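You operate a simulated robot arm through the tools that you are given. There is no shell and no other tool. Be economical: measure what you need, move in short steps, check, and stop when the job is done.

You are at the controls of a simulated two-armed robot. One attempt, no reset.

JOB
Set the pole stand's bracket to the height on the card, clamp it and carry the stand to the pad.
Fine: hold the stand still while you work it; carry with both hands. Set down upright: pole stand.

It is judged by the outcome, as a careful person would: the job done as asked, and still so three seconds after it is handed in. It fails if anything else is knocked over, pushed out of place, dropped, spilled or broken.

ROBOT AND FRAMES
Two 7-joint arms with two-finger parallel grippers on one trunk, on a base that drives. Base frame: it is fixed to the floor where the robot stands at the start and does not move with it; the origin is under the middle of the robot, x ahead of it, y to its left, z up; the surface under the hand at the start is at about z = 0.803. Units: m, degrees, N and s.
The left shoulder is at the start at [0.07, 0.133, 1.201], the right one opposite. With the tool pointing down near the work surface each hand reaches from about 0.1 to 0.64 m from the robot's upright axis, wherever it stands, measured 20 degrees to its own side. Places, roughly: bracket [0.6, -0.2, 0.9]; clamp lever [0.5, -0.1, 0.8]; height card [0.7, 0.2, 0.8]; top of the foam pad [0.6, -1, 0.8]. Payload 1.57 kg a hand.
Tool frame (each hand has its own): the origin (TCP) lies between the finger pads and is the grasp point; the fingertips stand 0.03 m ahead of it; z points along the fingers, y is the line along which they close. Largest opening 0.08 m; finger width 0.017, thickness 0.012; the body of the gripper, 0.04 by 0.082 m, starts 0.08 m behind the TCP.
Orientation is that of the tool frame in the base frame, as a unit quaternion [x, y, z, w]. With the fingers straight down and closing along the base's y, the tool's x points along the base's -x, its y along +y and its z along -z.

CONTROLS
- The arms move only by the tool servo_tool. It takes "left_rows", "right_rows" or both (then of equal length, played together; a hand with none holds still); each is a list of rows, each a list of 3 entries, a list of its own where there are three numbers: the shift along the tool's x, y, z in m, then the turn, a rotation vector about the tool's x, y, z in degrees, then the opening in per cent of the stroke, from 0 (shut) to 100 (fully open). In form: [[[dx, dy, dz], [ax, ay, az], jaw], ...]. A call has 1 to 8 rows; each row is the pose to reach, as a shift and turn from the pose commanded when the call began, along the tool's axes at that moment. A row lasts 0.2 s, in which the tool goes at most 0.05 m and 8.6 degrees; a call with a longer step from one row to the next is refused whole, and so is a gripper value outside its range. A pose out of reach is approached as far as the arm can. The call stops where the force on the tool passes 40 N (or 10 N more than at its start, if that is more) or the arm is blocked; 0.2 s more then pass. Each finger travels about 0.153 m/s and halts on what it meets, pressing with about 22 N; the grip force reading is that of the motor and also rises with nothing between the fingers. The clock runs only during rows and for 0.2 s after the last one: add rows that repeat a pose to give the fingers time. It gives the time, the measured TCP pose, the force on the tool (base axes), the opening and the grip force at its end, in the units of the frame above (readings bear some noise), with the torque about the TCP (base axes, N m) and any sound that the robot's microphone picked up.
- Cameras (640 x 400 px; columns grow to the right, rows downward): "scene" is now at [0.1247, -0.0571, 1.4232]; the picture's right is [-0.40, -0.92, 0.00], its down [-0.56, 0.25, -0.79] and it looks along [0.72, -0.32, -0.62] (base axes); focal length 293 px, centre (320, 200). "left" rides on the left gripper at [0.072, 0.007, -0.122] in its tool frame; the picture's right is [-0.09, 1.00, 0.00], its down [-0.84, -0.08, -0.54] and it looks along [-0.54, -0.05, 0.84] (tool axes); focal length 238 px, centre (320, 200). "right" rides on the right gripper at [0.072, -0.007, -0.122] in its tool frame; the picture's right is [0.09, 1.00, 0.00], its down [-0.84, 0.08, -0.54] and it looks along [-0.54, 0.05, 0.84] (tool axes); focal length 238 px, centre (320, 200). There is no depth. A picture from a camera that has moved, and an enlarged one, comes with that camera's place and axes in the base frame and with its lens. The place of the scene camera against the robot may be out by one fixed shift of up to 0.025 m in any direction.
- get_image(camera): a new picture of that camera. No time passes.
- move_column(by): slides the trunk up (or, below 0, down) by that many m; the arms and the scene camera ride with it, the base frame stays. It gives what a move gives, with no picture.
- drive_base(legs): drives the robot by 1 to 6 legs, each [ahead, left, turn to the left] in m, m and degrees, along the robot's own axes; the way and the turn of a leg run together, so that a leg with both is an arc; at most 1.5 m and 180 degrees a leg. The arms and the cameras ride along, it lands a little off, and it stops where it bumps. It gives what a move gives.
- turn_head(pan, tilt): turns the head with the scene camera to pan (to the left, within 86 degrees either way) and tilt (down, from -29 to 69), counted from straight ahead of the robot. It gives what a move gives.
- zoom(camera, box): a new picture of the part [left, top, right, bottom] of that camera's present view, enlarged. No time passes.
- hand_in(): hands the job in; it is judged then, once.

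Go step by step. Nothing tells you exact positions but the pictures and the camera data: compare them with the known pose of the tool, close in by small moves and look again before you grip or let go. The budget is 120 turns and 100 pictures, counting those below and the enlarged ones. Unless the task says otherwise, let go and move clear before handing in, and close with one line.

The tools are called as a command line: name --argument value ..., lists and objects as JSON in quotes. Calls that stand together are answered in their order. servo_tool: Moves the arms, as the interface text tells. Its arguments: {"type":"object","properties":{"left_rows":{"type":"array","items":{"type":"array"}},"right_rows":{"type":"array","items":{"type":"array"}}},"required":[]} The other tools are called the same way: move_column (by) slides the trunk up or down; drive_base (legs) drives the base; turn_head (pan, tilt) turns the head that bears the scene camera; get_image (camera) takes a picture; zoom (camera, box) takes an enlarged picture of a part of a camera's view; hand_in () hands the job in.

At the start:

```text
clock: 0.0
left_position: [0.4947, 0.0669, 1.1085]
left_tcp_rot: [0.0, 1.0, 0.0, 0.001]
left_force: [-0.2, 0.8, 0.0]
left_ft_torque: [0.01, 0.0, -0.01]
left_width: 0.0803
left_finger_force: 0.1
right_position: [0.4332, -0.302, 1.2]
right_tcp_rot: [0.0, 1.0, 0.0, -0.001]
right_force: [-0.7, 0.8, -0.3]
right_ft_torque: [0.04, 0.01, 0.0]
right_width: 0.08
right_finger_force: 0.1
trunk travel left (down, up): [-0.775, 0.165]
robot x, y, heading: [0.0022, 0.002, -0.2]
head pan, tilt: [-23.6, 38.1]
```

scene: 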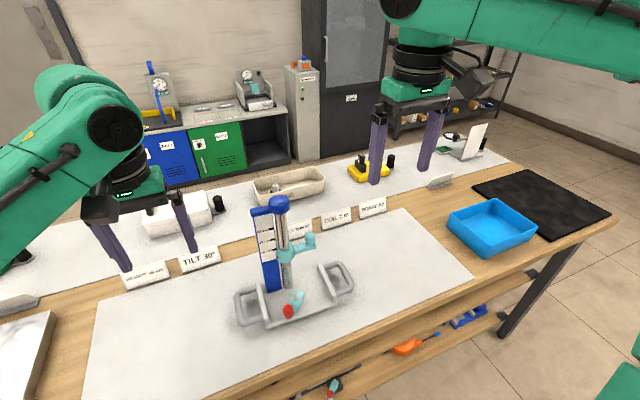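
right: 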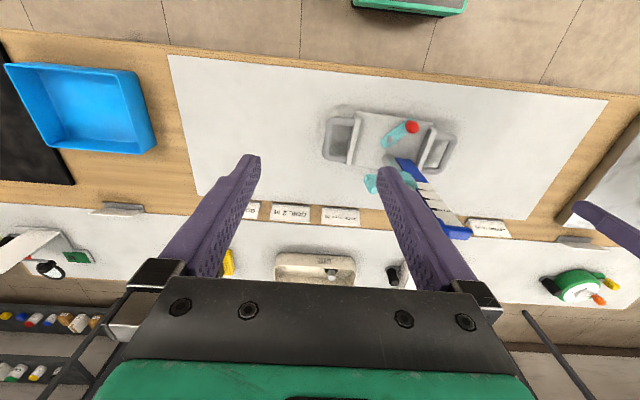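
left: 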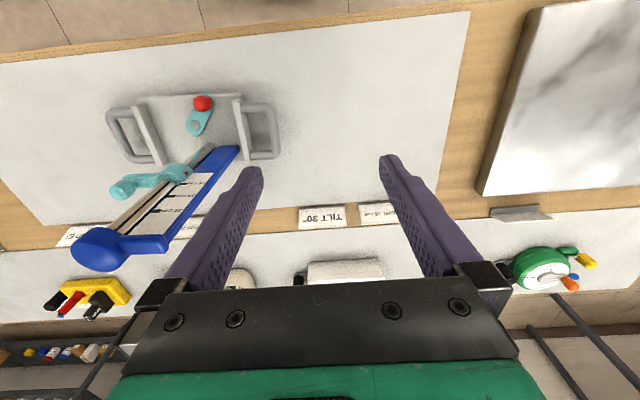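

I see the pole stand with a blue scale back, a teal bracket, and a red-tipped clamp lever on its base; several cards stand behind it. I'll enlarge the stand and the cards first.

zoom --camera "scene" --box '[220, 180, 370, 340]'

zoom --camera "scene" --box '[110, 190, 400, 300]'

zoom --camera "left" --box '[50, 80, 300, 280]'

```text
2.50 times, centred on (295, 260) of scene
camera zoom: at [0.1247, -0.0571, 1.4232], right [-0.4, -0.92, 0.0], down [-0.56, 0.25, -0.79], along [0.72, -0.32, -0.62], focal length 732 px, centre (382, 50)
```

zoom: 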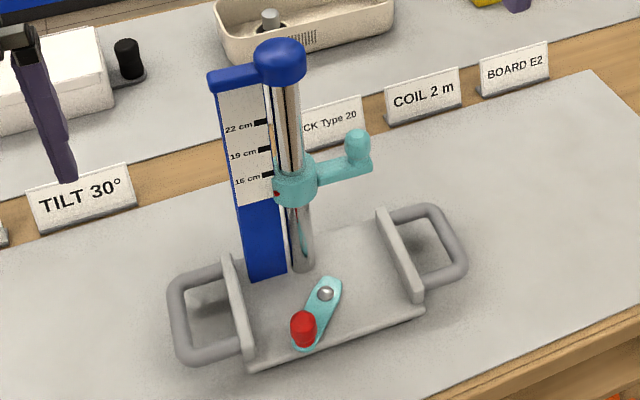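

```text
2.21 times, centred on (255, 245) of scene
camera zoom: at [0.1247, -0.0571, 1.4232], right [-0.4, -0.92, 0.0], down [-0.56, 0.25, -0.79], along [0.72, -0.32, -0.62], focal length 647 px, centre (463, 101)
```

zoom: 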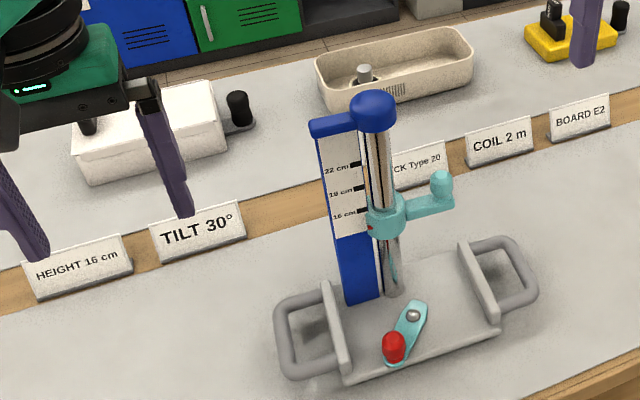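

```text
2.00 times, centred on (175, 180) of left
camera zoom: at [0.4229, 0.0724, 1.2308], right [0.09, 1.0, 0.0], down [0.84, -0.08, 0.54], along [0.54, -0.05, -0.84], focal length 477 px, centre (610, 240)
```

zoom: 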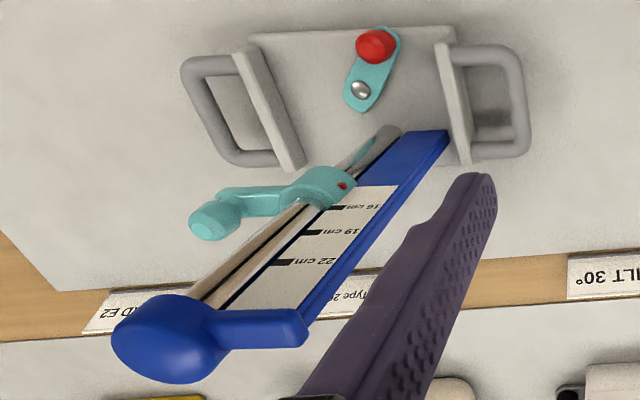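

The card seems to read HEIGHT 16 cm, and the bracket's red mark sits below the lowest scale tick. I'll enlarge the card and the scale more.

zoom --camera "scene" --box '[120, 255, 176, 295]'

zoom --camera "scene" --box '[255, 220, 311, 260]'

zoom --camera "left" --box '[140, 140, 224, 200]'

```text
10.00 times, centred on (148, 275) of scene
camera zoom: at [0.1247, -0.0571, 1.4232], right [-0.4, -0.92, 0.0], down [-0.56, 0.25, -0.79], along [0.72, -0.32, -0.62], focal length 2930 px, centre (2040, -550)
```

zoom: 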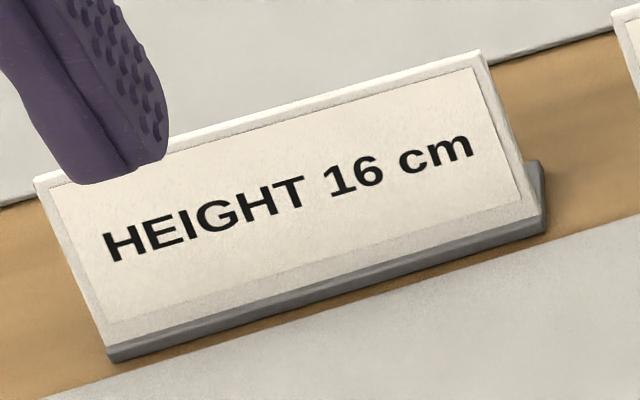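

```text
10.00 times, centred on (283, 240) of scene
camera zoom: at [0.1247, -0.0571, 1.4232], right [-0.4, -0.92, 0.0], down [-0.56, 0.25, -0.79], along [0.72, -0.32, -0.62], focal length 2930 px, centre (690, -200)
```

zoom: 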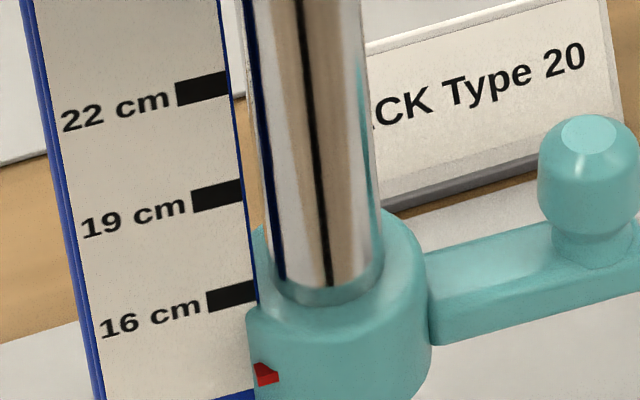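

```text
6.67 times, centred on (182, 170) of left
camera zoom: at [0.4229, 0.0724, 1.2308], right [0.09, 1.0, 0.0], down [0.84, -0.08, 0.54], along [0.54, -0.05, -0.84], focal length 1589 px, centre (1240, 400)
```

zoom: 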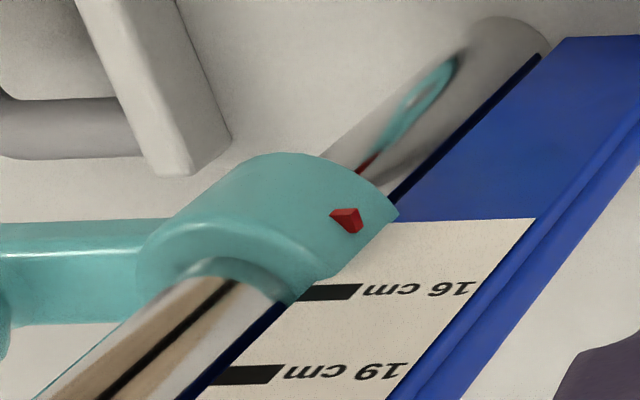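

The card reads 16 cm and the bracket's red mark is about 2 cm below the 16 tick. Now I'll look closer at the clamp lever for its present state, and turn to the pad.

zoom --camera "scene" --box '[264, 280, 328, 320]'

zoom --camera "left" --box '[100, 80, 290, 180]'

zoom --camera "right" --box '[310, 90, 490, 240]'

zoom --camera "scene" --box '[420, 100, 640, 280]'

```text
10.00 times, centred on (296, 300) of scene
camera zoom: at [0.1247, -0.0571, 1.4232], right [-0.4, -0.92, 0.0], down [-0.56, 0.25, -0.79], along [0.72, -0.32, -0.62], focal length 2930 px, centre (560, -800)
```

zoom: 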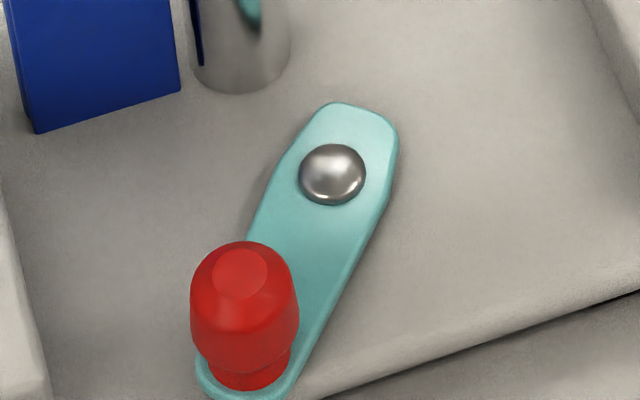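

```text
3.37 times, centred on (195, 130) of left
camera zoom: at [0.4229, 0.0724, 1.2308], right [0.09, 1.0, 0.0], down [0.84, -0.08, 0.54], along [0.54, -0.05, -0.84], focal length 803 px, centre (741, 436)
```

zoom: 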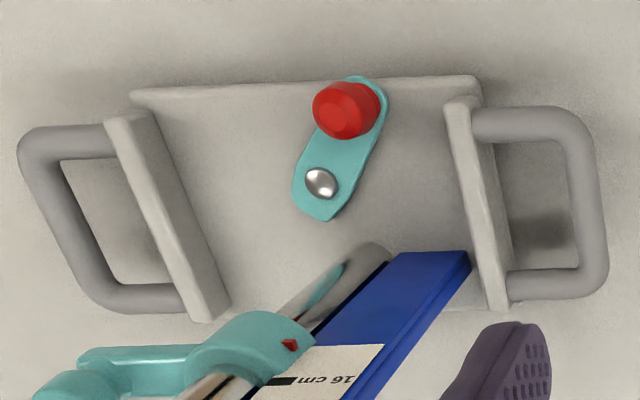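

```text
2.67 times, centred on (400, 165) of right
camera zoom: at [0.3617, -0.3085, 1.321], right [-0.09, 1.0, 0.0], down [0.84, 0.08, 0.54], along [0.54, 0.05, -0.84], focal length 636 px, centre (107, 293)
```

zoom: 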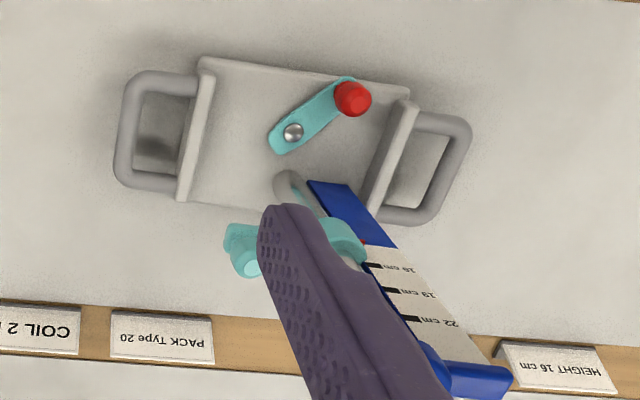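

```text
2.22 times, centred on (530, 190) of scene
camera zoom: at [0.1247, -0.0571, 1.4232], right [-0.4, -0.92, 0.0], down [-0.56, 0.25, -0.79], along [0.72, -0.32, -0.62], focal length 651 px, centre (-147, 222)
```

zoom: 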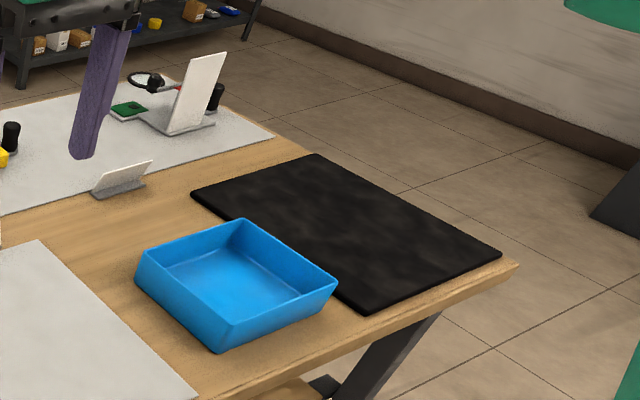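

Triangulating the two wrist cameras, I get the handle bars at about (0.533, -0.015, 0.846) and (0.521, -0.277, 0.846), the bracket knob at (0.556, -0.20, 0.965), and the lever knob at (0.479, -0.113, 0.844) with its pivot at (0.51, -0.146). The left hand goes above the left handle, half open. The right hand turns so that it closes along x.

servo_tool --left_rows '[[[-0.01, -0.02, 0.04], [0, 0, 0], 80], [[-0.02, -0.04, 0.08], [0, 0, 0], 60], [[-0.03, -0.06, 0.12], [0, 0, 0], 50], [[-0.038, -0.082, 0.15], [0, 0, -1], 50], [[-0.038, -0.082, 0.17], [0, 0, -2.6], 50], [[-0.038, -0.082, 0.18], [0, 0, -2.6], 50], [[-0.038, -0.082, 0.18], [0, 0, -2.6], 50], [[-0.038, -0.082, 0.18], [0, 0, -2.6], 50]]' --right_rows '[[[0, 0, 0], [0, 0, -8], 100], [[0, 0, 0], [0, 0, -16], 100], [[0, 0, 0], [0, 0, -24], 100], [[0, 0, 0], [0, 0, -32], 100], [[0, 0, 0], [0, 0, -40], 100], [[0, 0, 0], [0, 0, -48], 90], [[0, 0, 0], [0, 0, -56], 80], [[0, 0, 0], [0, 0, -64], 70]]'

get_image --camera "left"

```text
clock: 1.8
left_position: [0.5312, -0.0153, 0.9292]
left_tcp_rot: [-0.023, 1.0, 0.0, 0.0]
left_force: [0.5, 0.1, 0.6]
left_ft_torque: [-0.01, -0.04, -0.01]
left_width: 0.04
left_finger_force: 0.1
right_position: [0.4327, -0.3013, 1.1997]
right_tcp_rot: [-0.531, 0.847, 0.0, 0.0]
right_force: [1.1, 0.9, 0.3]
right_ft_torque: [-0.01, 0.03, -0.02]
right_width: 0.0561
right_finger_force: 0.1
trunk travel left (down, up): [-0.775, 0.165]
robot x, y, heading: [-0.0023, 0.0044, -0.4]
head pan, tilt: [-23.6, 38.1]
```

```text
86 pictures are left
camera left: at [0.4599, -0.013, 1.0512], right [0.05, 1.0, 0.0], down [0.84, -0.04, 0.54], along [0.54, -0.03, -0.84], focal length 238 px, centre (320, 200)
```

left: 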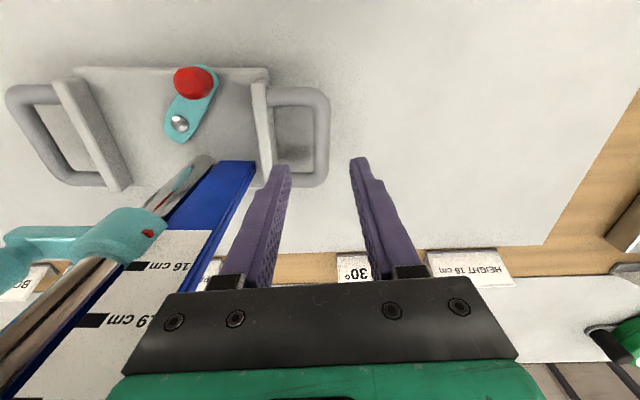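

The left fingers bracket the bar well; the stand's yaw is about -2.4°, so I correct the hand by +5° and lower it around the bar while the right hand finishes its turn.

servo_tool --left_rows '[[[0, 0, 0.02], [0, 0, 5], 50], [[0, 0, 0.045], [0, 0, 5], 50], [[0, 0, 0.065], [0, 0, 5], 50], [[0, 0, 0.083], [0, 0, 5], 50], [[0, 0, 0.083], [0, 0, 5], 50]]' --right_rows '[[[0, 0, 0], [0, 0, -8], 70], [[0, 0, 0], [0, 0, -16], 70], [[0, 0, 0], [0, 0, -24], 70], [[0, 0, 0], [0, 0, -26], 70], [[0, 0, 0], [0, 0, -26], 70]]'

get_image --camera "left"

get_image --camera "right"

```text
clock: 3.0
left_position: [0.5319, -0.0155, 0.8445]
left_tcp_rot: [0.021, 1.0, 0.0, 0.0]
left_force: [1.1, 0.5, -0.3]
left_ft_torque: [0.0, 0.01, -0.02]
left_width: 0.0401
left_finger_force: 0.0
right_position: [0.4333, -0.3012, 1.1985]
right_tcp_rot: [-0.707, 0.707, 0.001, 0.0]
right_force: [0.0, 0.1, -0.5]
right_ft_torque: [0.01, -0.02, 0.02]
right_width: 0.0559
right_finger_force: 0.2
trunk travel left (down, up): [-0.775, 0.165]
robot x, y, heading: [0.0022, -0.0009, -0.1]
head pan, tilt: [-23.6, 38.1]
```

```text
85 pictures are left
camera left: at [0.4607, -0.0062, 0.9676], right [0.13, 0.99, 0.0], down [0.83, -0.11, 0.54], along [0.54, -0.07, -0.84], focal length 238 px, centre (320, 200)
```

left: 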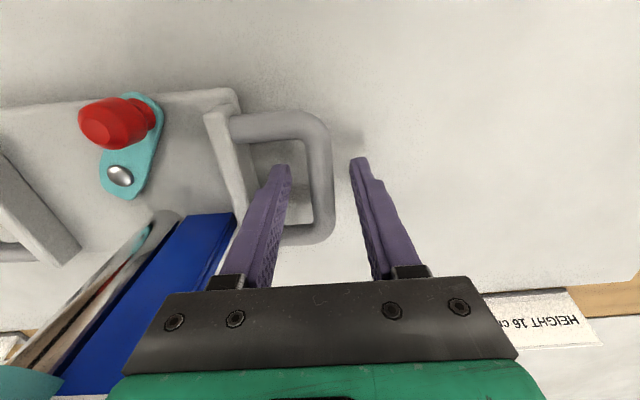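

```text
84 pictures are left
camera right: at [0.4401, -0.3739, 1.321], right [-1.0, -0.09, 0.0], down [-0.08, 0.84, 0.54], along [-0.05, 0.54, -0.84], focal length 238 px, centre (320, 200)
```

right: 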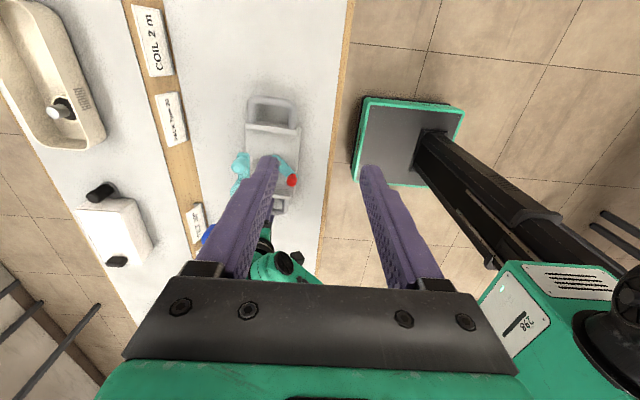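

The bar is centred between the left fingers, so I close them, and bring the right hand to a tilted pre-grasp near the bracket knob.

servo_tool --left_rows '[[[0, 0, 0], [0, 0, 0], 30], [[0, 0, 0], [0, 0, 0], 15], [[0, 0, 0], [0, 0, 0], 0], [[0, 0, 0], [0, 0, 0], 0], [[0, 0, 0], [0, 0, 0], 0], [[0, 0, 0], [0, 0, 0], 0]]' --right_rows '[[[-0.005, -0.03, 0.0], [0, -3, 0], 70], [[-0.01, -0.06, 0.03], [0, -6, 0], 70], [[-0.02, -0.09, 0.06], [0, -10, 0], 70], [[-0.04, -0.115, 0.09], [0, -14, 0], 70], [[-0.06, -0.123, 0.115], [0, -18, 0], 70], [[-0.06, -0.123, 0.115], [0, -18, 0], 70]]'

get_image --camera "right"

get_image --camera "scene"

```text
clock: 4.4
left_position: [0.5311, -0.0158, 0.8472]
left_tcp_rot: [0.021, 1.0, 0.0, 0.001]
left_force: [-0.1, 0.7, 5.0]
left_ft_torque: [0.03, 0.25, -0.19]
left_width: 0.0158
left_finger_force: 21.0
right_position: [0.5553, -0.2402, 1.0848]
right_tcp_rot: [0.698, -0.698, -0.11, -0.111]
right_force: [-0.2, 0.4, 0.6]
right_ft_torque: [-0.04, 0.01, 0.02]
right_width: 0.0563
right_finger_force: 0.1
trunk travel left (down, up): [-0.775, 0.165]
robot x, y, heading: [0.0009, 0.0034, 0.1]
head pan, tilt: [-23.6, 38.1]
```

```text
83 pictures are left
camera right: at [0.5628, -0.3466, 1.1777], right [-1.0, -0.09, -0.03], down [-0.08, 0.63, 0.77], along [-0.05, 0.77, -0.63], focal length 238 px, centre (320, 200)
```

right: 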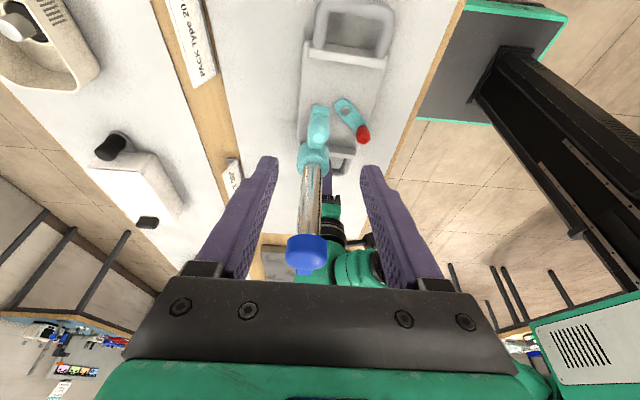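

```text
82 pictures are left
camera scene: at [0.1238, -0.0568, 1.4233], right [-0.4, -0.92, 0.0], down [-0.56, 0.25, -0.79], along [0.72, -0.32, -0.62], focal length 293 px, centre (320, 200)
```

scene: 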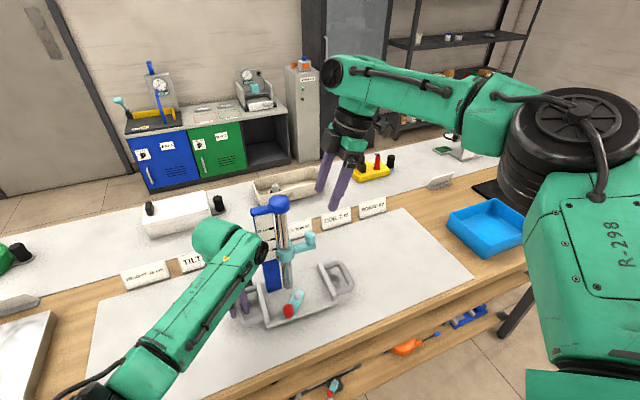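

The stand's handle is gripped and the right fingers line up with the knob (x≈0.556). I'll advance most of the way along the tool axis and look.

servo_tool --right_rows '[[[0.001, -0.001, 0.03], [0, 0, 0], 70], [[0.002, -0.002, 0.06], [0, 0, 0], 70], [[0.003, -0.002, 0.09], [0, 0, 0], 70], [[0.003, -0.002, 0.11], [0, 0, 0], 70], [[0.003, -0.002, 0.11], [0, 0, 0], 70]]'

get_image --camera "right"

zoom --camera "scene" --box '[230, 160, 390, 260]'

```text
clock: 5.6
left_position: [0.5306, -0.0156, 0.846]
left_tcp_rot: [0.02, 1.0, -0.001, 0.0]
left_force: [0.3, 0.8, 5.5]
left_ft_torque: [0.03, -0.1, -0.12]
left_width: 0.0155
left_finger_force: 22.6
right_position: [0.557, -0.2091, 0.9805]
right_tcp_rot: [-0.698, 0.699, 0.11, 0.112]
right_force: [0.0, 0.3, -0.5]
right_ft_torque: [-0.01, 0.0, 0.01]
right_width: 0.0559
right_finger_force: 0.0
trunk travel left (down, up): [-0.775, 0.165]
robot x, y, heading: [-0.0014, -0.0047, -0.1]
head pan, tilt: [-23.6, 38.1]
```

```text
81 pictures are left
camera right: at [0.5637, -0.3162, 1.0735], right [-1.0, -0.09, -0.03], down [-0.08, 0.63, 0.77], along [-0.05, 0.77, -0.63], focal length 238 px, centre (320, 200)
```

right: 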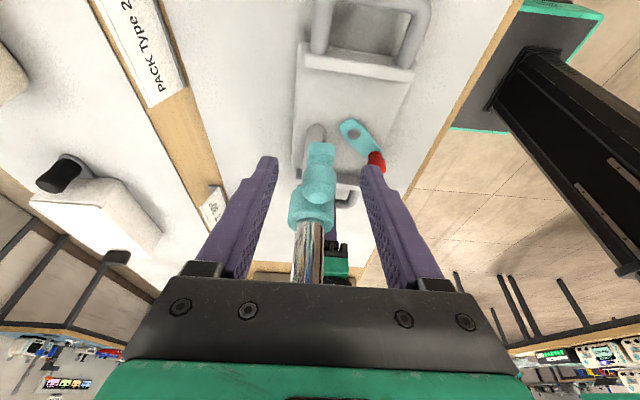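

```text
4.00 times, centred on (310, 210) of scene
camera zoom: at [0.1237, -0.0568, 1.4233], right [-0.4, -0.92, 0.0], down [-0.56, 0.25, -0.79], along [0.72, -0.32, -0.62], focal length 1172 px, centre (360, 160)
```

zoom: 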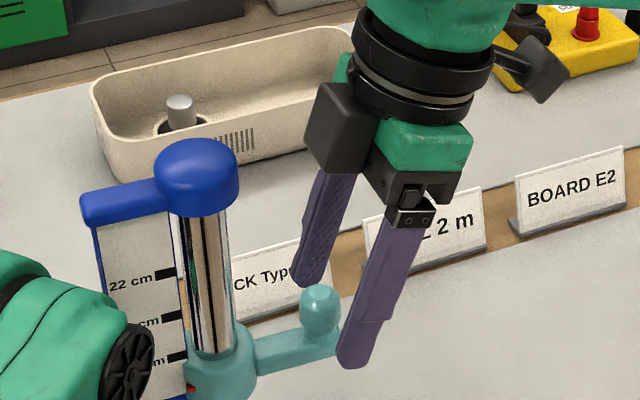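

The knob sits between the right fingers; another 18 mm in, then close on it.

servo_tool --right_rows '[[[0, 0, 0.018], [0, 0, 0], 70], [[0, 0, 0.018], [0, 0, 0], 50], [[0, 0, 0.018], [0, 0, 0], 35], [[0, 0, 0.018], [0, 0, 0], 20], [[0, 0, 0.018], [0, 0, 0], 5], [[0, 0, 0.018], [0, 0, 0], 0], [[0, 0, 0.018], [0, 0, 0], 0]]'

get_image --camera "right"

zoom --camera "scene" --box '[240, 200, 340, 260]'

```text
clock: 7.2
left_position: [0.5316, -0.0151, 0.8461]
left_tcp_rot: [0.021, 1.0, 0.0, 0.0]
left_force: [-3.7, 1.0, 4.2]
left_ft_torque: [0.01, 0.11, -0.44]
left_width: 0.016
left_finger_force: 21.9
right_position: [0.5507, -0.2063, 0.9668]
right_tcp_rot: [0.699, -0.698, -0.111, -0.111]
right_force: [5.0, -2.9, 3.6]
right_ft_torque: [0.11, -0.23, -0.23]
right_width: 0.023
right_finger_force: 21.8
right hand out of reach, approached as far as the arm can: row 1, 2, 3, 4, 5, 6, 7
trunk travel left (down, up): [-0.775, 0.165]
robot x, y, heading: [0.0016, -0.0012, -0.2]
head pan, tilt: [-23.6, 38.1]
```

```text
79 pictures are left
camera right: at [0.558, -0.3125, 1.0591], right [-1.0, -0.09, -0.03], down [-0.08, 0.63, 0.77], along [-0.05, 0.77, -0.63], focal length 238 px, centre (320, 200)
```

right: 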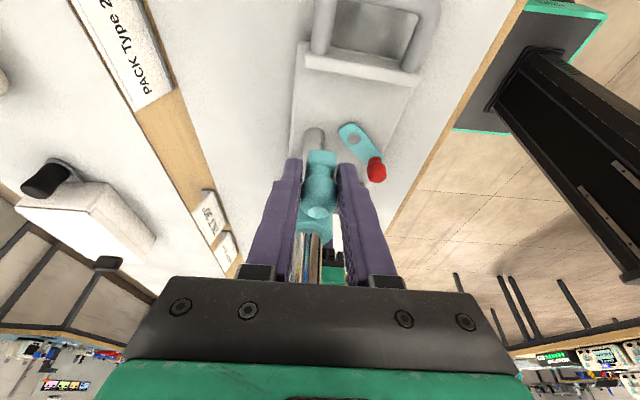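

```text
6.40 times, centred on (290, 230) of scene
camera zoom: at [0.1239, -0.0575, 1.4233], right [-0.4, -0.92, 0.0], down [-0.56, 0.25, -0.79], along [0.72, -0.32, -0.62], focal length 1875 px, centre (512, 8)
```

zoom: 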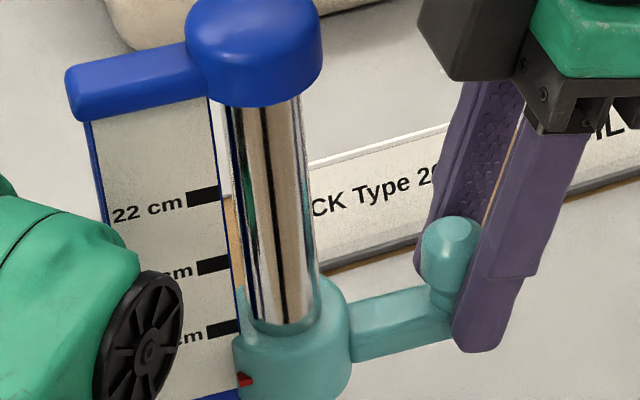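

The knob is gripped. I'll try raising it 1 cm to see whether the bracket slides or is clamped.

servo_tool --right_rows '[[[-0.0015, 0, -0.0048], [0, 0, 0], 0], [[-0.0031, 0, -0.0095], [0, 0, 0], 0], [[-0.0031, 0, -0.0095], [0, 0, 0], 0]]'

zoom --camera "scene" --box '[240, 200, 340, 260]'

```text
clock: 8.0
left_position: [0.5319, -0.0172, 0.8472]
left_tcp_rot: [0.024, 1.0, -0.003, 0.001]
left_force: [-1.2, -14.9, 10.8]
left_ft_torque: [-0.3, -0.13, -0.28]
left_width: 0.0158
left_finger_force: 22.0
right_position: [0.5518, -0.2048, 0.9739]
right_tcp_rot: [0.699, -0.697, -0.113, -0.11]
right_force: [0.2, 15.1, -15.4]
right_ft_torque: [-0.16, -0.33, -0.15]
right_width: 0.0229
right_finger_force: 22.2
trunk travel left (down, up): [-0.775, 0.165]
robot x, y, heading: [0.001, -0.003, -0.1]
head pan, tilt: [-23.6, 38.1]
```

```text
6.40 times, centred on (290, 230) of scene
camera zoom: at [0.1256, -0.0572, 1.4231], right [-0.4, -0.92, 0.0], down [-0.57, 0.25, -0.79], along [0.72, -0.32, -0.62], focal length 1875 px, centre (512, 8)
```

zoom: 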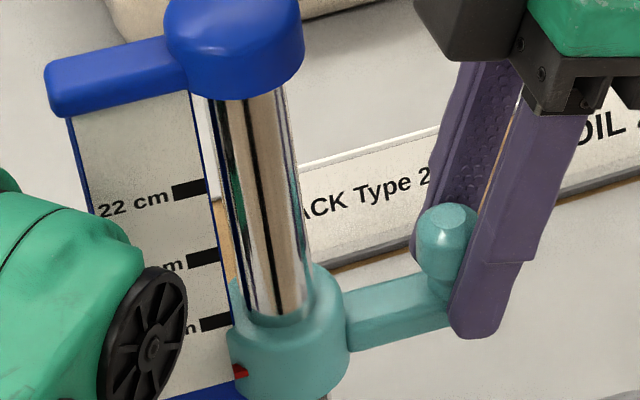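

The whole stand leaned slightly instead of the bracket sliding, so the clamp is tight now. I'll lower back, release the knob and back away, then loosen the lever.

servo_tool --right_rows '[[[0.0015, 0, 0.0048], [0, 0, 0], 0], [[0.0031, 0, 0.0095], [0, 0, 0], 0], [[0.0031, 0, 0.0095], [0, 0, 0], 0], [[0.0031, 0, 0.0095], [0, 0, 0], 40], [[0.0031, 0, 0.0095], [0, 0, 0], 70], [[0.0031, 0, 0.0095], [0, 0, 0], 70]]'

servo_tool --right_rows '[[[0, 0, -0.04], [0, 0, 0], 70], [[0, 0, -0.08], [0, 0, 0], 70], [[0, 0, -0.12], [0, 0, 0], 70], [[0.03, 0.02, -0.14], [0, 8, 0], 70], [[0.05, 0.05, -0.15], [0, 14, 0], 70], [[0.05, 0.08, -0.15], [0, 18, 0], 70], [[0.05, 0.08, -0.15], [0, 18, 0], 50]]'

get_image --camera "scene"

get_image --camera "right"

```text
clock: 9.4
left_position: [0.5315, -0.0157, 0.8455]
left_tcp_rot: [0.02, 1.0, 0.0, 0.0]
left_force: [-1.4, 2.7, 3.4]
left_ft_torque: [0.13, 0.18, -0.15]
left_width: 0.0156
left_finger_force: 21.7
right_position: [0.5504, -0.205, 0.9657]
right_tcp_rot: [-0.698, 0.699, 0.11, 0.111]
right_force: [0.4, -0.3, -0.7]
right_ft_torque: [0.02, -0.01, -0.02]
right_width: 0.056
right_finger_force: 0.1
trunk travel left (down, up): [-0.775, 0.165]
robot x, y, heading: [-0.0024, -0.0007, 0.5]
head pan, tilt: [-23.6, 38.1]
```

```text
clock: 11.0
left_position: [0.5311, -0.0154, 0.8455]
left_tcp_rot: [0.022, 1.0, 0.0, 0.0]
left_force: [-0.7, 0.2, -0.3]
left_ft_torque: [-0.05, 0.01, -0.15]
left_width: 0.0154
left_finger_force: 22.2
right_position: [0.4721, -0.301, 1.0913]
right_tcp_rot: [0.707, -0.707, 0.001, 0.0]
right_force: [-0.3, 0.1, -0.3]
right_ft_torque: [0.01, -0.04, 0.0]
right_width: 0.0401
right_finger_force: 0.2
trunk travel left (down, up): [-0.775, 0.165]
robot x, y, heading: [0.0015, 0.0014, -0.0]
head pan, tilt: [-23.6, 38.1]
```

```text
76 pictures are left
camera scene: at [0.1248, -0.0569, 1.4232], right [-0.4, -0.92, 0.0], down [-0.56, 0.25, -0.79], along [0.72, -0.32, -0.62], focal length 293 px, centre (320, 200)
```

scene: 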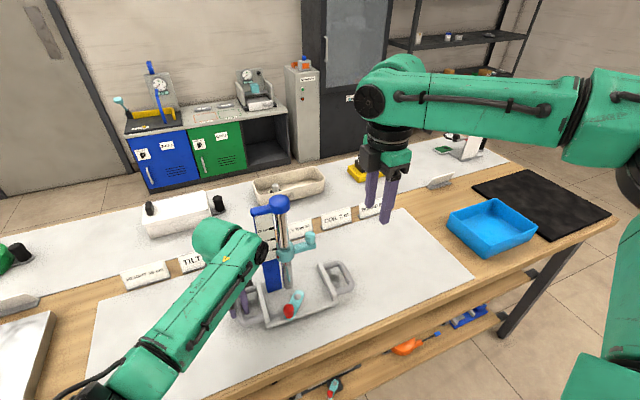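

```text
75 pictures are left
camera right: at [0.4786, -0.3721, 1.2138], right [-1.0, -0.09, 0.0], down [-0.08, 0.84, 0.54], along [-0.05, 0.54, -0.84], focal length 238 px, centre (320, 200)
```

right: 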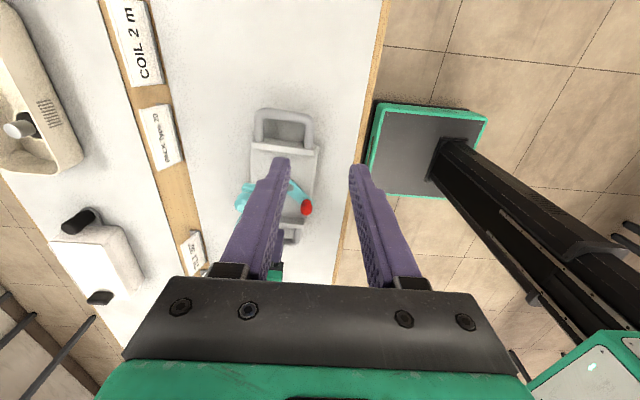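

The right hand is clear and the stand is back where it was. Next I take the right hand to a pre-grasp above the red lever knob at (0.479, -0.113), tilted slightly away from the left arm.

servo_tool --right_rows '[[[-0.03, -0.002, 0.02], [0, -4, 0], 55], [[-0.06, -0.004, 0.04], [0, -8, 0], 55], [[-0.09, -0.006, 0.06], [0, -12, 0], 55], [[-0.12, -0.007, 0.09], [0, -16, 0], 55], [[-0.152, -0.007, 0.114], [0, -18, 0], 55], [[-0.152, -0.007, 0.114], [0, -18, 0], 55]]'

get_image --camera "right"

get_image --camera "scene"

```text
clock: 12.4
left_position: [0.5317, -0.0163, 0.8455]
left_tcp_rot: [0.021, 1.0, 0.0, 0.0]
left_force: [0.3, 0.0, -1.5]
left_ft_torque: [-0.03, 0.15, -0.1]
left_width: 0.0153
left_finger_force: 22.4
right_position: [0.4776, -0.1481, 0.9787]
right_tcp_rot: [-0.697, 0.699, 0.111, 0.112]
right_force: [-0.9, 0.3, 0.4]
right_ft_torque: [0.0, -0.01, -0.03]
right_width: 0.0441
right_finger_force: 0.2
trunk travel left (down, up): [-0.775, 0.165]
robot x, y, heading: [-0.0001, 0.001, 0.0]
head pan, tilt: [-23.6, 38.1]
```

```text
74 pictures are left
camera right: at [0.4848, -0.2543, 1.0713], right [-1.0, -0.09, -0.03], down [-0.08, 0.63, 0.77], along [-0.05, 0.77, -0.63], focal length 238 px, centre (320, 200)
```

right: 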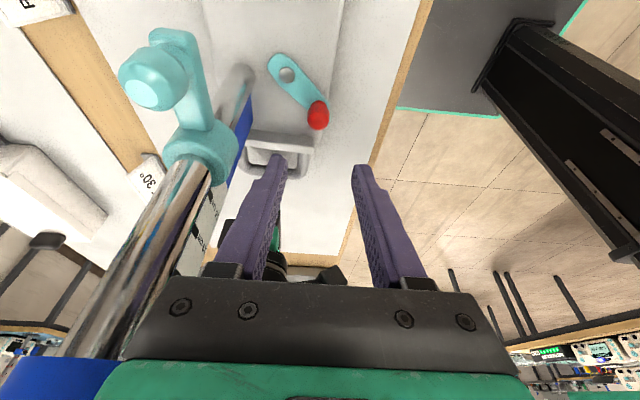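

```text
73 pictures are left
camera scene: at [0.1246, -0.0572, 1.4232], right [-0.4, -0.92, 0.0], down [-0.56, 0.25, -0.79], along [0.72, -0.32, -0.62], focal length 293 px, centre (320, 200)
```

scene: 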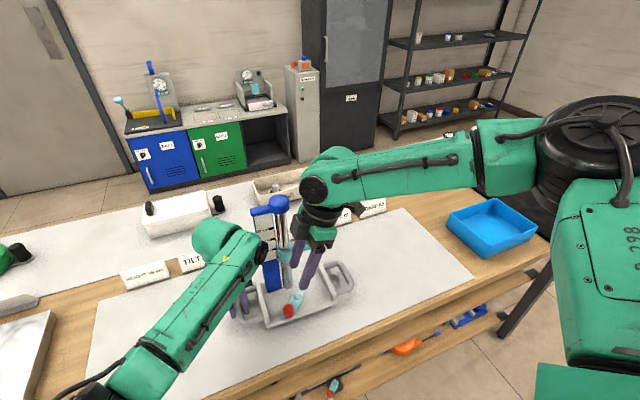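

The lever knob refines to about (0.480, -0.117, 0.847). I'll descend most of the way along the tilted axis, then check.

servo_tool --right_rows '[[[0.003, -0.001, 0.03], [0, 0, 0], 55], [[0.006, -0.002, 0.06], [0, 0, 0], 55], [[0.008, -0.002, 0.085], [0, 0, 0], 55], [[0.008, -0.002, 0.085], [0, 0, 0], 55]]'

get_image --camera "right"

zoom --camera "scene" --box '[220, 190, 380, 330]'

```text
clock: 13.4
left_position: [0.5317, -0.0167, 0.8469]
left_tcp_rot: [0.021, 1.0, 0.0, 0.0]
left_force: [-0.1, 0.7, 0.3]
left_ft_torque: [0.0, 0.05, -0.09]
left_width: 0.0156
left_finger_force: 21.4
right_position: [0.479, -0.1287, 0.8961]
right_tcp_rot: [-0.698, 0.698, 0.11, 0.11]
right_force: [0.6, -0.4, 0.1]
right_ft_torque: [-0.04, 0.01, 0.0]
right_width: 0.044
right_finger_force: 0.0
trunk travel left (down, up): [-0.775, 0.165]
robot x, y, heading: [0.0002, 0.003, -0.1]
head pan, tilt: [-23.6, 38.1]
```

```text
72 pictures are left
camera right: at [0.4863, -0.2355, 0.9882], right [-1.0, -0.09, -0.03], down [-0.08, 0.63, 0.77], along [-0.05, 0.77, -0.63], focal length 238 px, centre (320, 200)
```

right: 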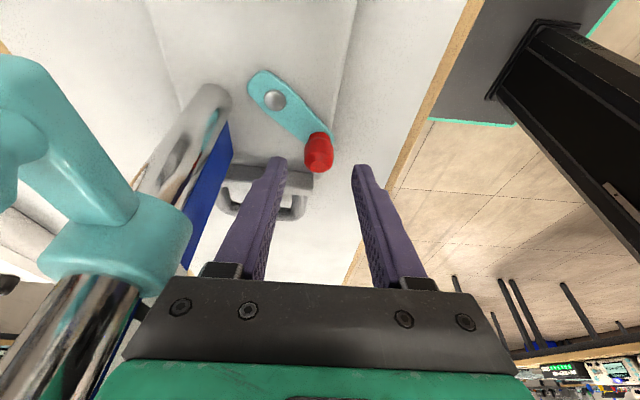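

```text
2.86 times, centred on (300, 260) of scene
camera zoom: at [0.1246, -0.057, 1.4232], right [-0.4, -0.92, 0.0], down [-0.56, 0.25, -0.79], along [0.72, -0.32, -0.62], focal length 837 px, centre (377, 29)
```

zoom: 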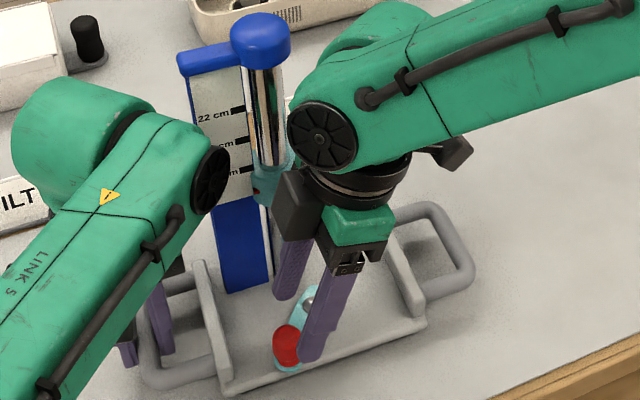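

The lever knob lies between the fingers just ahead of the tips. I go in the last 33 mm and close.

servo_tool --right_rows '[[[0.003, -0.002, 0.017], [0, 0, 0], 55], [[0.006, -0.002, 0.033], [0, 0, 0], 55], [[0.006, -0.002, 0.033], [0, 0, 0], 40], [[0.006, -0.002, 0.033], [0, 0, 0], 25], [[0.006, -0.002, 0.033], [0, 0, 0], 10], [[0.006, -0.002, 0.033], [0, 0, 0], 0], [[0.006, -0.002, 0.033], [0, 0, 0], 0]]'

get_image --camera "right"

```text
clock: 15.0
left_position: [0.532, -0.017, 0.8454]
left_tcp_rot: [0.021, 1.0, -0.001, 0.0]
left_force: [-5.6, -0.9, 0.0]
left_ft_torque: [0.01, 0.16, -0.4]
left_width: 0.0165
left_finger_force: 21.4
right_position: [0.4691, -0.1329, 0.8761]
right_tcp_rot: [-0.697, 0.699, 0.111, 0.112]
right_force: [7.2, -2.5, 6.7]
right_ft_torque: [-0.02, -0.23, -0.18]
right_width: 0.0217
right_finger_force: 22.5
right hand out of reach, approached as far as the arm can: row 1, 2, 3, 4, 5, 6, 7
trunk travel left (down, up): [-0.775, 0.165]
robot x, y, heading: [-0.0014, 0.0001, 0.0]
head pan, tilt: [-23.6, 38.1]
```

```text
70 pictures are left
camera right: at [0.4757, -0.24, 0.9697], right [-1.0, -0.09, -0.03], down [-0.08, 0.63, 0.77], along [-0.05, 0.77, -0.63], focal length 238 px, centre (320, 200)
```

right: 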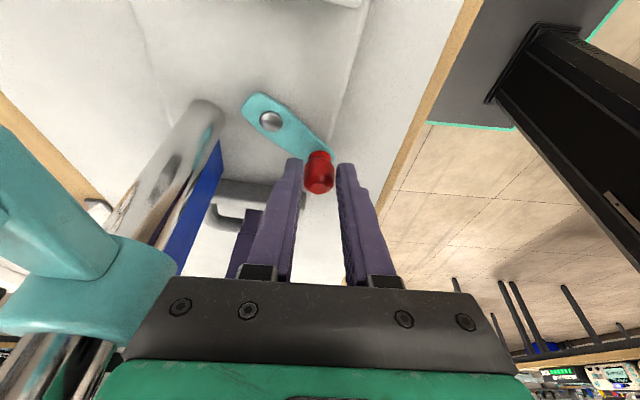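

The hand stops about 1 cm short of the commanded spot, but it does hold the red knob at its fingertips. I'll try a gentle 20° counter-clockwise turn of the lever (toward the robot), watching the force.

servo_tool --right_rows '[[[0.0027, 0.0022, -0.0009], [0, 0, 0], 0], [[0.0054, 0.0044, -0.0018], [0, 0, 0], 0], [[0.0084, 0.006, -0.0027], [0, 0, 0], 0], [[0.0114, 0.0077, -0.0037], [0, 0, 0], 0], [[0.0114, 0.0077, -0.0037], [0, 0, 0], 0]]'

get_image --camera "right"

```text
clock: 16.2
left_position: [0.531, -0.016, 0.8451]
left_tcp_rot: [0.02, 1.0, 0.0, 0.0]
left_force: [-6.7, -6.1, -0.6]
left_ft_torque: [-0.09, 0.07, -0.43]
left_width: 0.0169
left_finger_force: 22.0
right_position: [0.4612, -0.1451, 0.8769]
right_tcp_rot: [0.699, -0.698, -0.111, -0.111]
right_force: [9.5, 3.5, 4.4]
right_ft_torque: [0.18, -0.18, 0.02]
right_width: 0.0206
right_finger_force: 22.0
trunk travel left (down, up): [-0.775, 0.165]
robot x, y, heading: [-0.0007, 0.0027, -0.3]
head pan, tilt: [-23.6, 38.1]
```

```text
69 pictures are left
camera right: at [0.4674, -0.2511, 0.9696], right [-1.0, -0.09, -0.03], down [-0.08, 0.63, 0.77], along [-0.05, 0.77, -0.63], focal length 238 px, centre (320, 200)
```

right: 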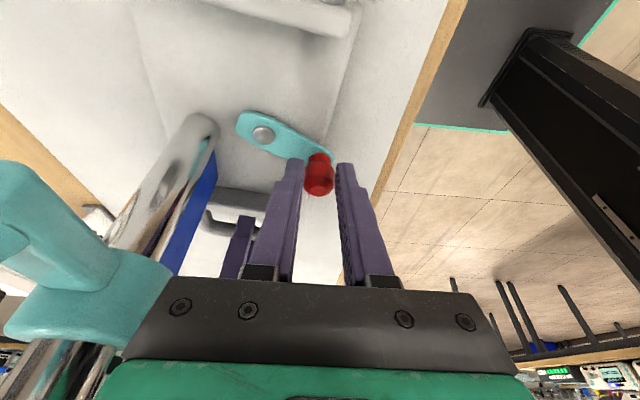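

The lever is turning counter-clockwise with little force. I continue along the arc.

servo_tool --right_rows '[[[0.0067, 0, -0.0022], [0, 0, 0], 0], [[0.0133, 0, -0.0043], [0, 0, 0], 0], [[0.02, -0.001, -0.0065], [0, 0, 0], 0], [[0.0266, -0.004, -0.0087], [0, 0, 0], 0], [[0.0266, -0.004, -0.0087], [0, 0, 0], 0]]'

get_image --camera "right"

```text
clock: 17.4
left_position: [0.5329, -0.0155, 0.845]
left_tcp_rot: [0.02, 1.0, 0.0, 0.0]
left_force: [0.1, 1.0, -0.9]
left_ft_torque: [0.06, -0.21, -0.01]
left_width: 0.0155
left_finger_force: 22.0
right_position: [0.4638, -0.1729, 0.8754]
right_tcp_rot: [0.699, -0.698, -0.111, -0.11]
right_force: [0.1, 0.3, 0.1]
right_ft_torque: [0.02, 0.02, -0.02]
right_width: 0.0
right_finger_force: 21.4
trunk travel left (down, up): [-0.775, 0.165]
robot x, y, heading: [-0.0008, 0.0008, -0.1]
head pan, tilt: [-23.6, 38.1]
```

```text
68 pictures are left
camera right: at [0.4715, -0.2789, 0.9692], right [-1.0, -0.09, -0.03], down [-0.08, 0.63, 0.77], along [-0.05, 0.77, -0.63], focal length 238 px, centre (320, 200)
```

right: 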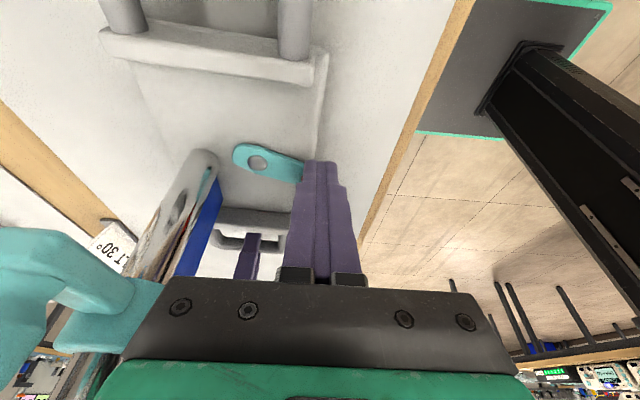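

The fingers slipped off the knob. I'll back the right hand off upward and look at where the lever stands now.

servo_tool --right_rows '[[[0.0, 0, -0.03], [0, 0, 0], 0], [[0.02, 0, -0.07], [0, 0, 0], 20], [[0.05, 0, -0.1], [0, 0, 0], 50], [[0.09, 0, -0.12], [0, 0, 0], 50], [[0.09, 0, -0.12], [0, 0, 0], 50]]'

get_image --camera "right"

zoom --camera "scene" --box '[220, 190, 380, 330]'

```text
clock: 18.6
left_position: [0.5316, -0.0158, 0.8448]
left_tcp_rot: [0.021, 1.0, 0.0, 0.0]
left_force: [0.0, -2.2, -1.0]
left_ft_torque: [0.02, -0.05, -0.09]
left_width: 0.0158
left_finger_force: 22.1
right_position: [0.4639, -0.2962, 0.9628]
right_tcp_rot: [-0.698, 0.698, 0.111, 0.111]
right_force: [-0.2, -0.3, 0.4]
right_ft_torque: [-0.02, 0.01, 0.03]
right_width: 0.0401
right_finger_force: 0.0
trunk travel left (down, up): [-0.775, 0.165]
robot x, y, heading: [-0.0, -0.0005, -0.3]
head pan, tilt: [-23.6, 38.1]
```

```text
67 pictures are left
camera right: at [0.4715, -0.4022, 1.0559], right [-1.0, -0.09, -0.03], down [-0.08, 0.63, 0.77], along [-0.05, 0.77, -0.63], focal length 238 px, centre (320, 200)
```

right: 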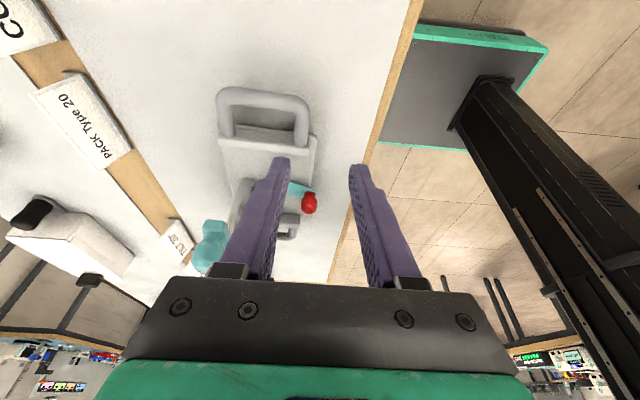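

```text
2.86 times, centred on (300, 260) of scene
camera zoom: at [0.1248, -0.0569, 1.4232], right [-0.4, -0.92, 0.0], down [-0.56, 0.25, -0.79], along [0.72, -0.32, -0.62], focal length 837 px, centre (377, 29)
```

zoom: 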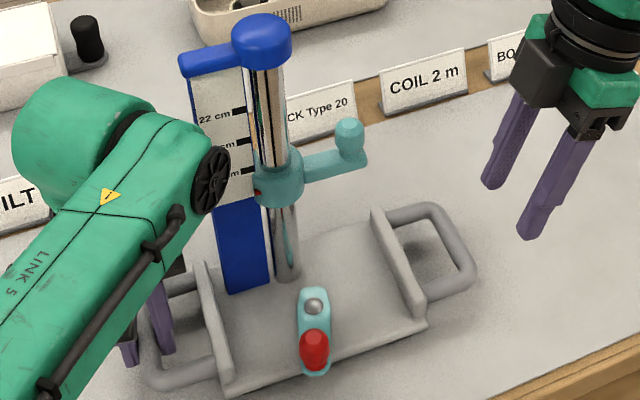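

The lever now points straight at the robot, partly turned. The right arm is at its reach limit low down, so I'll let go with the left hand, raise both hands by 0.13 m, and then lower the trunk by the same amount for better reach.

servo_tool --left_rows '[[[0, 0, 0], [0, 0, 0], 25], [[0, 0, 0], [0, 0, 0], 50], [[0, 0, 0], [0, 0, 0], 50], [[0, 0, -0.04], [0, 0, 0], 50], [[0, 0, -0.08], [0, 0, 0], 50], [[0, 0, -0.13], [0, 0, 0], 50], [[0, 0, -0.15], [0, 0, 0], 50], [[0, 0, -0.15], [0, 0, 0], 50]]' --right_rows '[[[0, 0, 0], [0, 0, 0], 50], [[0, 0, -0.02], [0, 0, 0], 50], [[0, 0, -0.05], [0, 0, 0], 50], [[0, 0, -0.08], [0, 0, 0], 50], [[0, 0, -0.11], [0, 0, 0], 50], [[0, 0, -0.13], [0, 0, 0], 50], [[0, 0, -0.15], [0, 0, 0], 50], [[0, 0, -0.15], [0, 0, 0], 50]]'

move_column --by -0.13

get_image --camera "left"

get_image --camera "scene"

```text
clock: 20.4
left_position: [0.5339, -0.0165, 0.9957]
left_tcp_rot: [0.021, 1.0, 0.0, -0.001]
left_force: [-0.4, -0.2, -0.6]
left_ft_torque: [0.01, -0.01, 0.01]
left_width: 0.0401
left_finger_force: 0.1
right_position: [0.4638, -0.3414, 1.1058]
right_tcp_rot: [-0.698, 0.698, 0.111, 0.11]
right_force: [0.5, 0.1, -0.6]
right_ft_torque: [-0.05, -0.05, -0.01]
right_width: 0.0397
right_finger_force: 0.0
trunk travel left (down, up): [-0.775, 0.165]
robot x, y, heading: [0.0021, -0.0003, -0.2]
head pan, tilt: [-23.6, 38.1]
```

```text
clock: 22.0
left_position: [0.5339, -0.0148, 0.8655]
left_tcp_rot: [0.021, 1.0, 0.0, 0.0]
left_force: [0.3, -0.4, -0.5]
left_ft_torque: [-0.02, 0.01, 0.0]
left_width: 0.04
left_finger_force: 0.1
right_position: [0.4629, -0.3421, 0.975]
right_tcp_rot: [0.699, -0.698, -0.111, -0.11]
right_force: [0.5, 0.0, -0.5]
right_ft_torque: [-0.01, -0.02, 0.01]
right_width: 0.0401
right_finger_force: 0.1
trunk travel left (down, up): [-0.645, 0.295]
robot x, y, heading: [-0.0008, 0.0014, 0.2]
head pan, tilt: [-23.6, 38.1]
```

```text
65 pictures are left
camera left: at [0.4623, -0.0068, 0.9874], right [0.13, 0.99, 0.0], down [0.83, -0.11, 0.54], along [0.54, -0.07, -0.84], focal length 238 px, centre (320, 200)
```

left: 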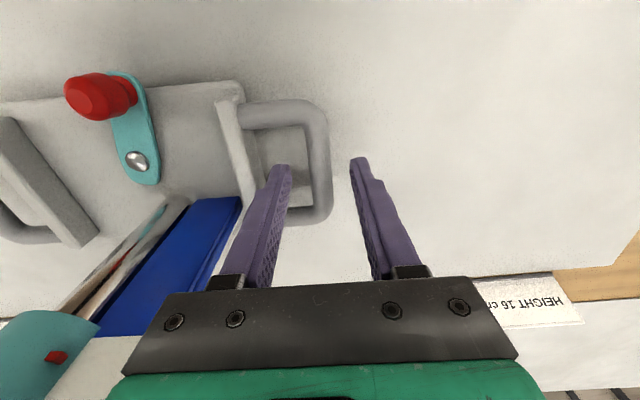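

```text
64 pictures are left
camera scene: at [0.1245, -0.057, 1.2933], right [-0.4, -0.92, 0.0], down [-0.56, 0.25, -0.79], along [0.72, -0.32, -0.62], focal length 293 px, centre (320, 200)
```

scene: 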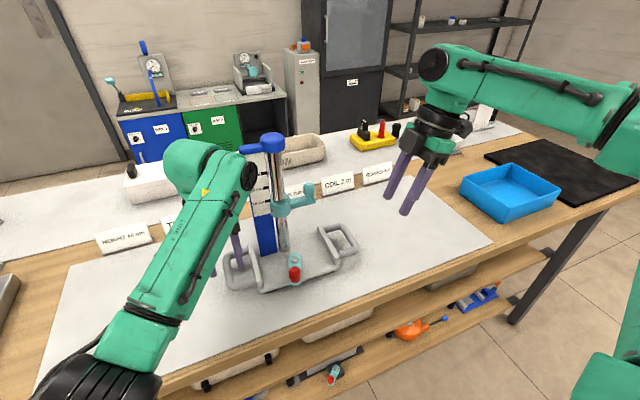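

The left hand is again around the bar; I'll lower it 2 cm and grip, while the right hand goes to a pre-grasp at the lever knob, now at (0.470, -0.131).

servo_tool --left_rows '[[[0, 0, 0.01], [0, 0, 0], 50], [[0, 0, 0.02], [0, 0, 0], 50], [[0, 0, 0.02], [0, 0, 0], 25], [[0, 0, 0.02], [0, 0, 0], 0], [[0, 0, 0.02], [0, 0, 0], 0], [[0, 0, 0.02], [0, 0, 0], 0]]' --right_rows '[[[-0.04, -0.002, 0.015], [0, 0, 0], 50], [[-0.08, -0.004, 0.03], [0, 0, 0], 50], [[-0.12, -0.006, 0.05], [0, 0, 0], 50], [[-0.15, -0.0076, 0.07], [0, 0, 0], 50], [[-0.161, -0.0076, 0.091], [0, 0, 0], 50], [[-0.161, -0.0076, 0.091], [0, 0, 0], 50]]'

servo_tool --right_rows '[[[0, 0, 0.025], [0, 0, 0], 50], [[0, 0, 0.05], [0, 0, 0], 50], [[0, 0, 0.065], [0, 0, 0], 50], [[0, 0, 0.065], [0, 0, 0], 50]]'

get_image --camera "right"

```text
clock: 23.4
left_position: [0.5341, -0.017, 0.8452]
left_tcp_rot: [0.021, 1.0, 0.0, 0.001]
left_force: [-0.5, -0.3, 0.8]
left_ft_torque: [0.02, -0.19, -0.07]
left_width: 0.0158
left_finger_force: 22.4
right_position: [0.4709, -0.1602, 0.9383]
right_tcp_rot: [0.699, -0.698, -0.11, -0.111]
right_force: [0.9, 0.0, -0.8]
right_ft_torque: [0.01, 0.0, -0.03]
right_width: 0.0401
right_finger_force: 0.1
trunk travel left (down, up): [-0.645, 0.295]
robot x, y, heading: [0.0023, 0.0003, -0.2]
head pan, tilt: [-23.6, 38.1]
```

```text
clock: 24.4
left_position: [0.5333, -0.0161, 0.8439]
left_tcp_rot: [0.02, 1.0, -0.001, 0.0]
left_force: [-0.3, -0.8, 1.1]
left_ft_torque: [0.0, 0.06, -0.05]
left_width: 0.0155
left_finger_force: 21.6
right_position: [0.4709, -0.1402, 0.8757]
right_tcp_rot: [-0.698, 0.699, 0.111, 0.111]
right_force: [-0.5, 0.2, -0.8]
right_ft_torque: [-0.01, 0.01, -0.01]
right_width: 0.0399
right_finger_force: 0.0
trunk travel left (down, up): [-0.645, 0.295]
robot x, y, heading: [0.0007, -0.0005, 0.3]
head pan, tilt: [-23.6, 38.1]
```

```text
63 pictures are left
camera right: at [0.4783, -0.2469, 0.9695], right [-1.0, -0.09, -0.03], down [-0.08, 0.63, 0.77], along [-0.05, 0.77, -0.63], focal length 238 px, centre (320, 200)
```

right: 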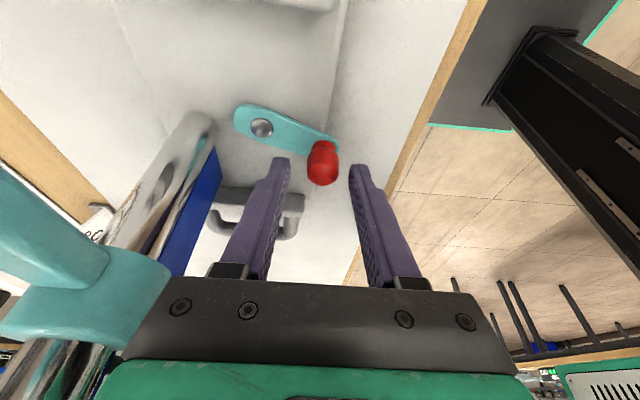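

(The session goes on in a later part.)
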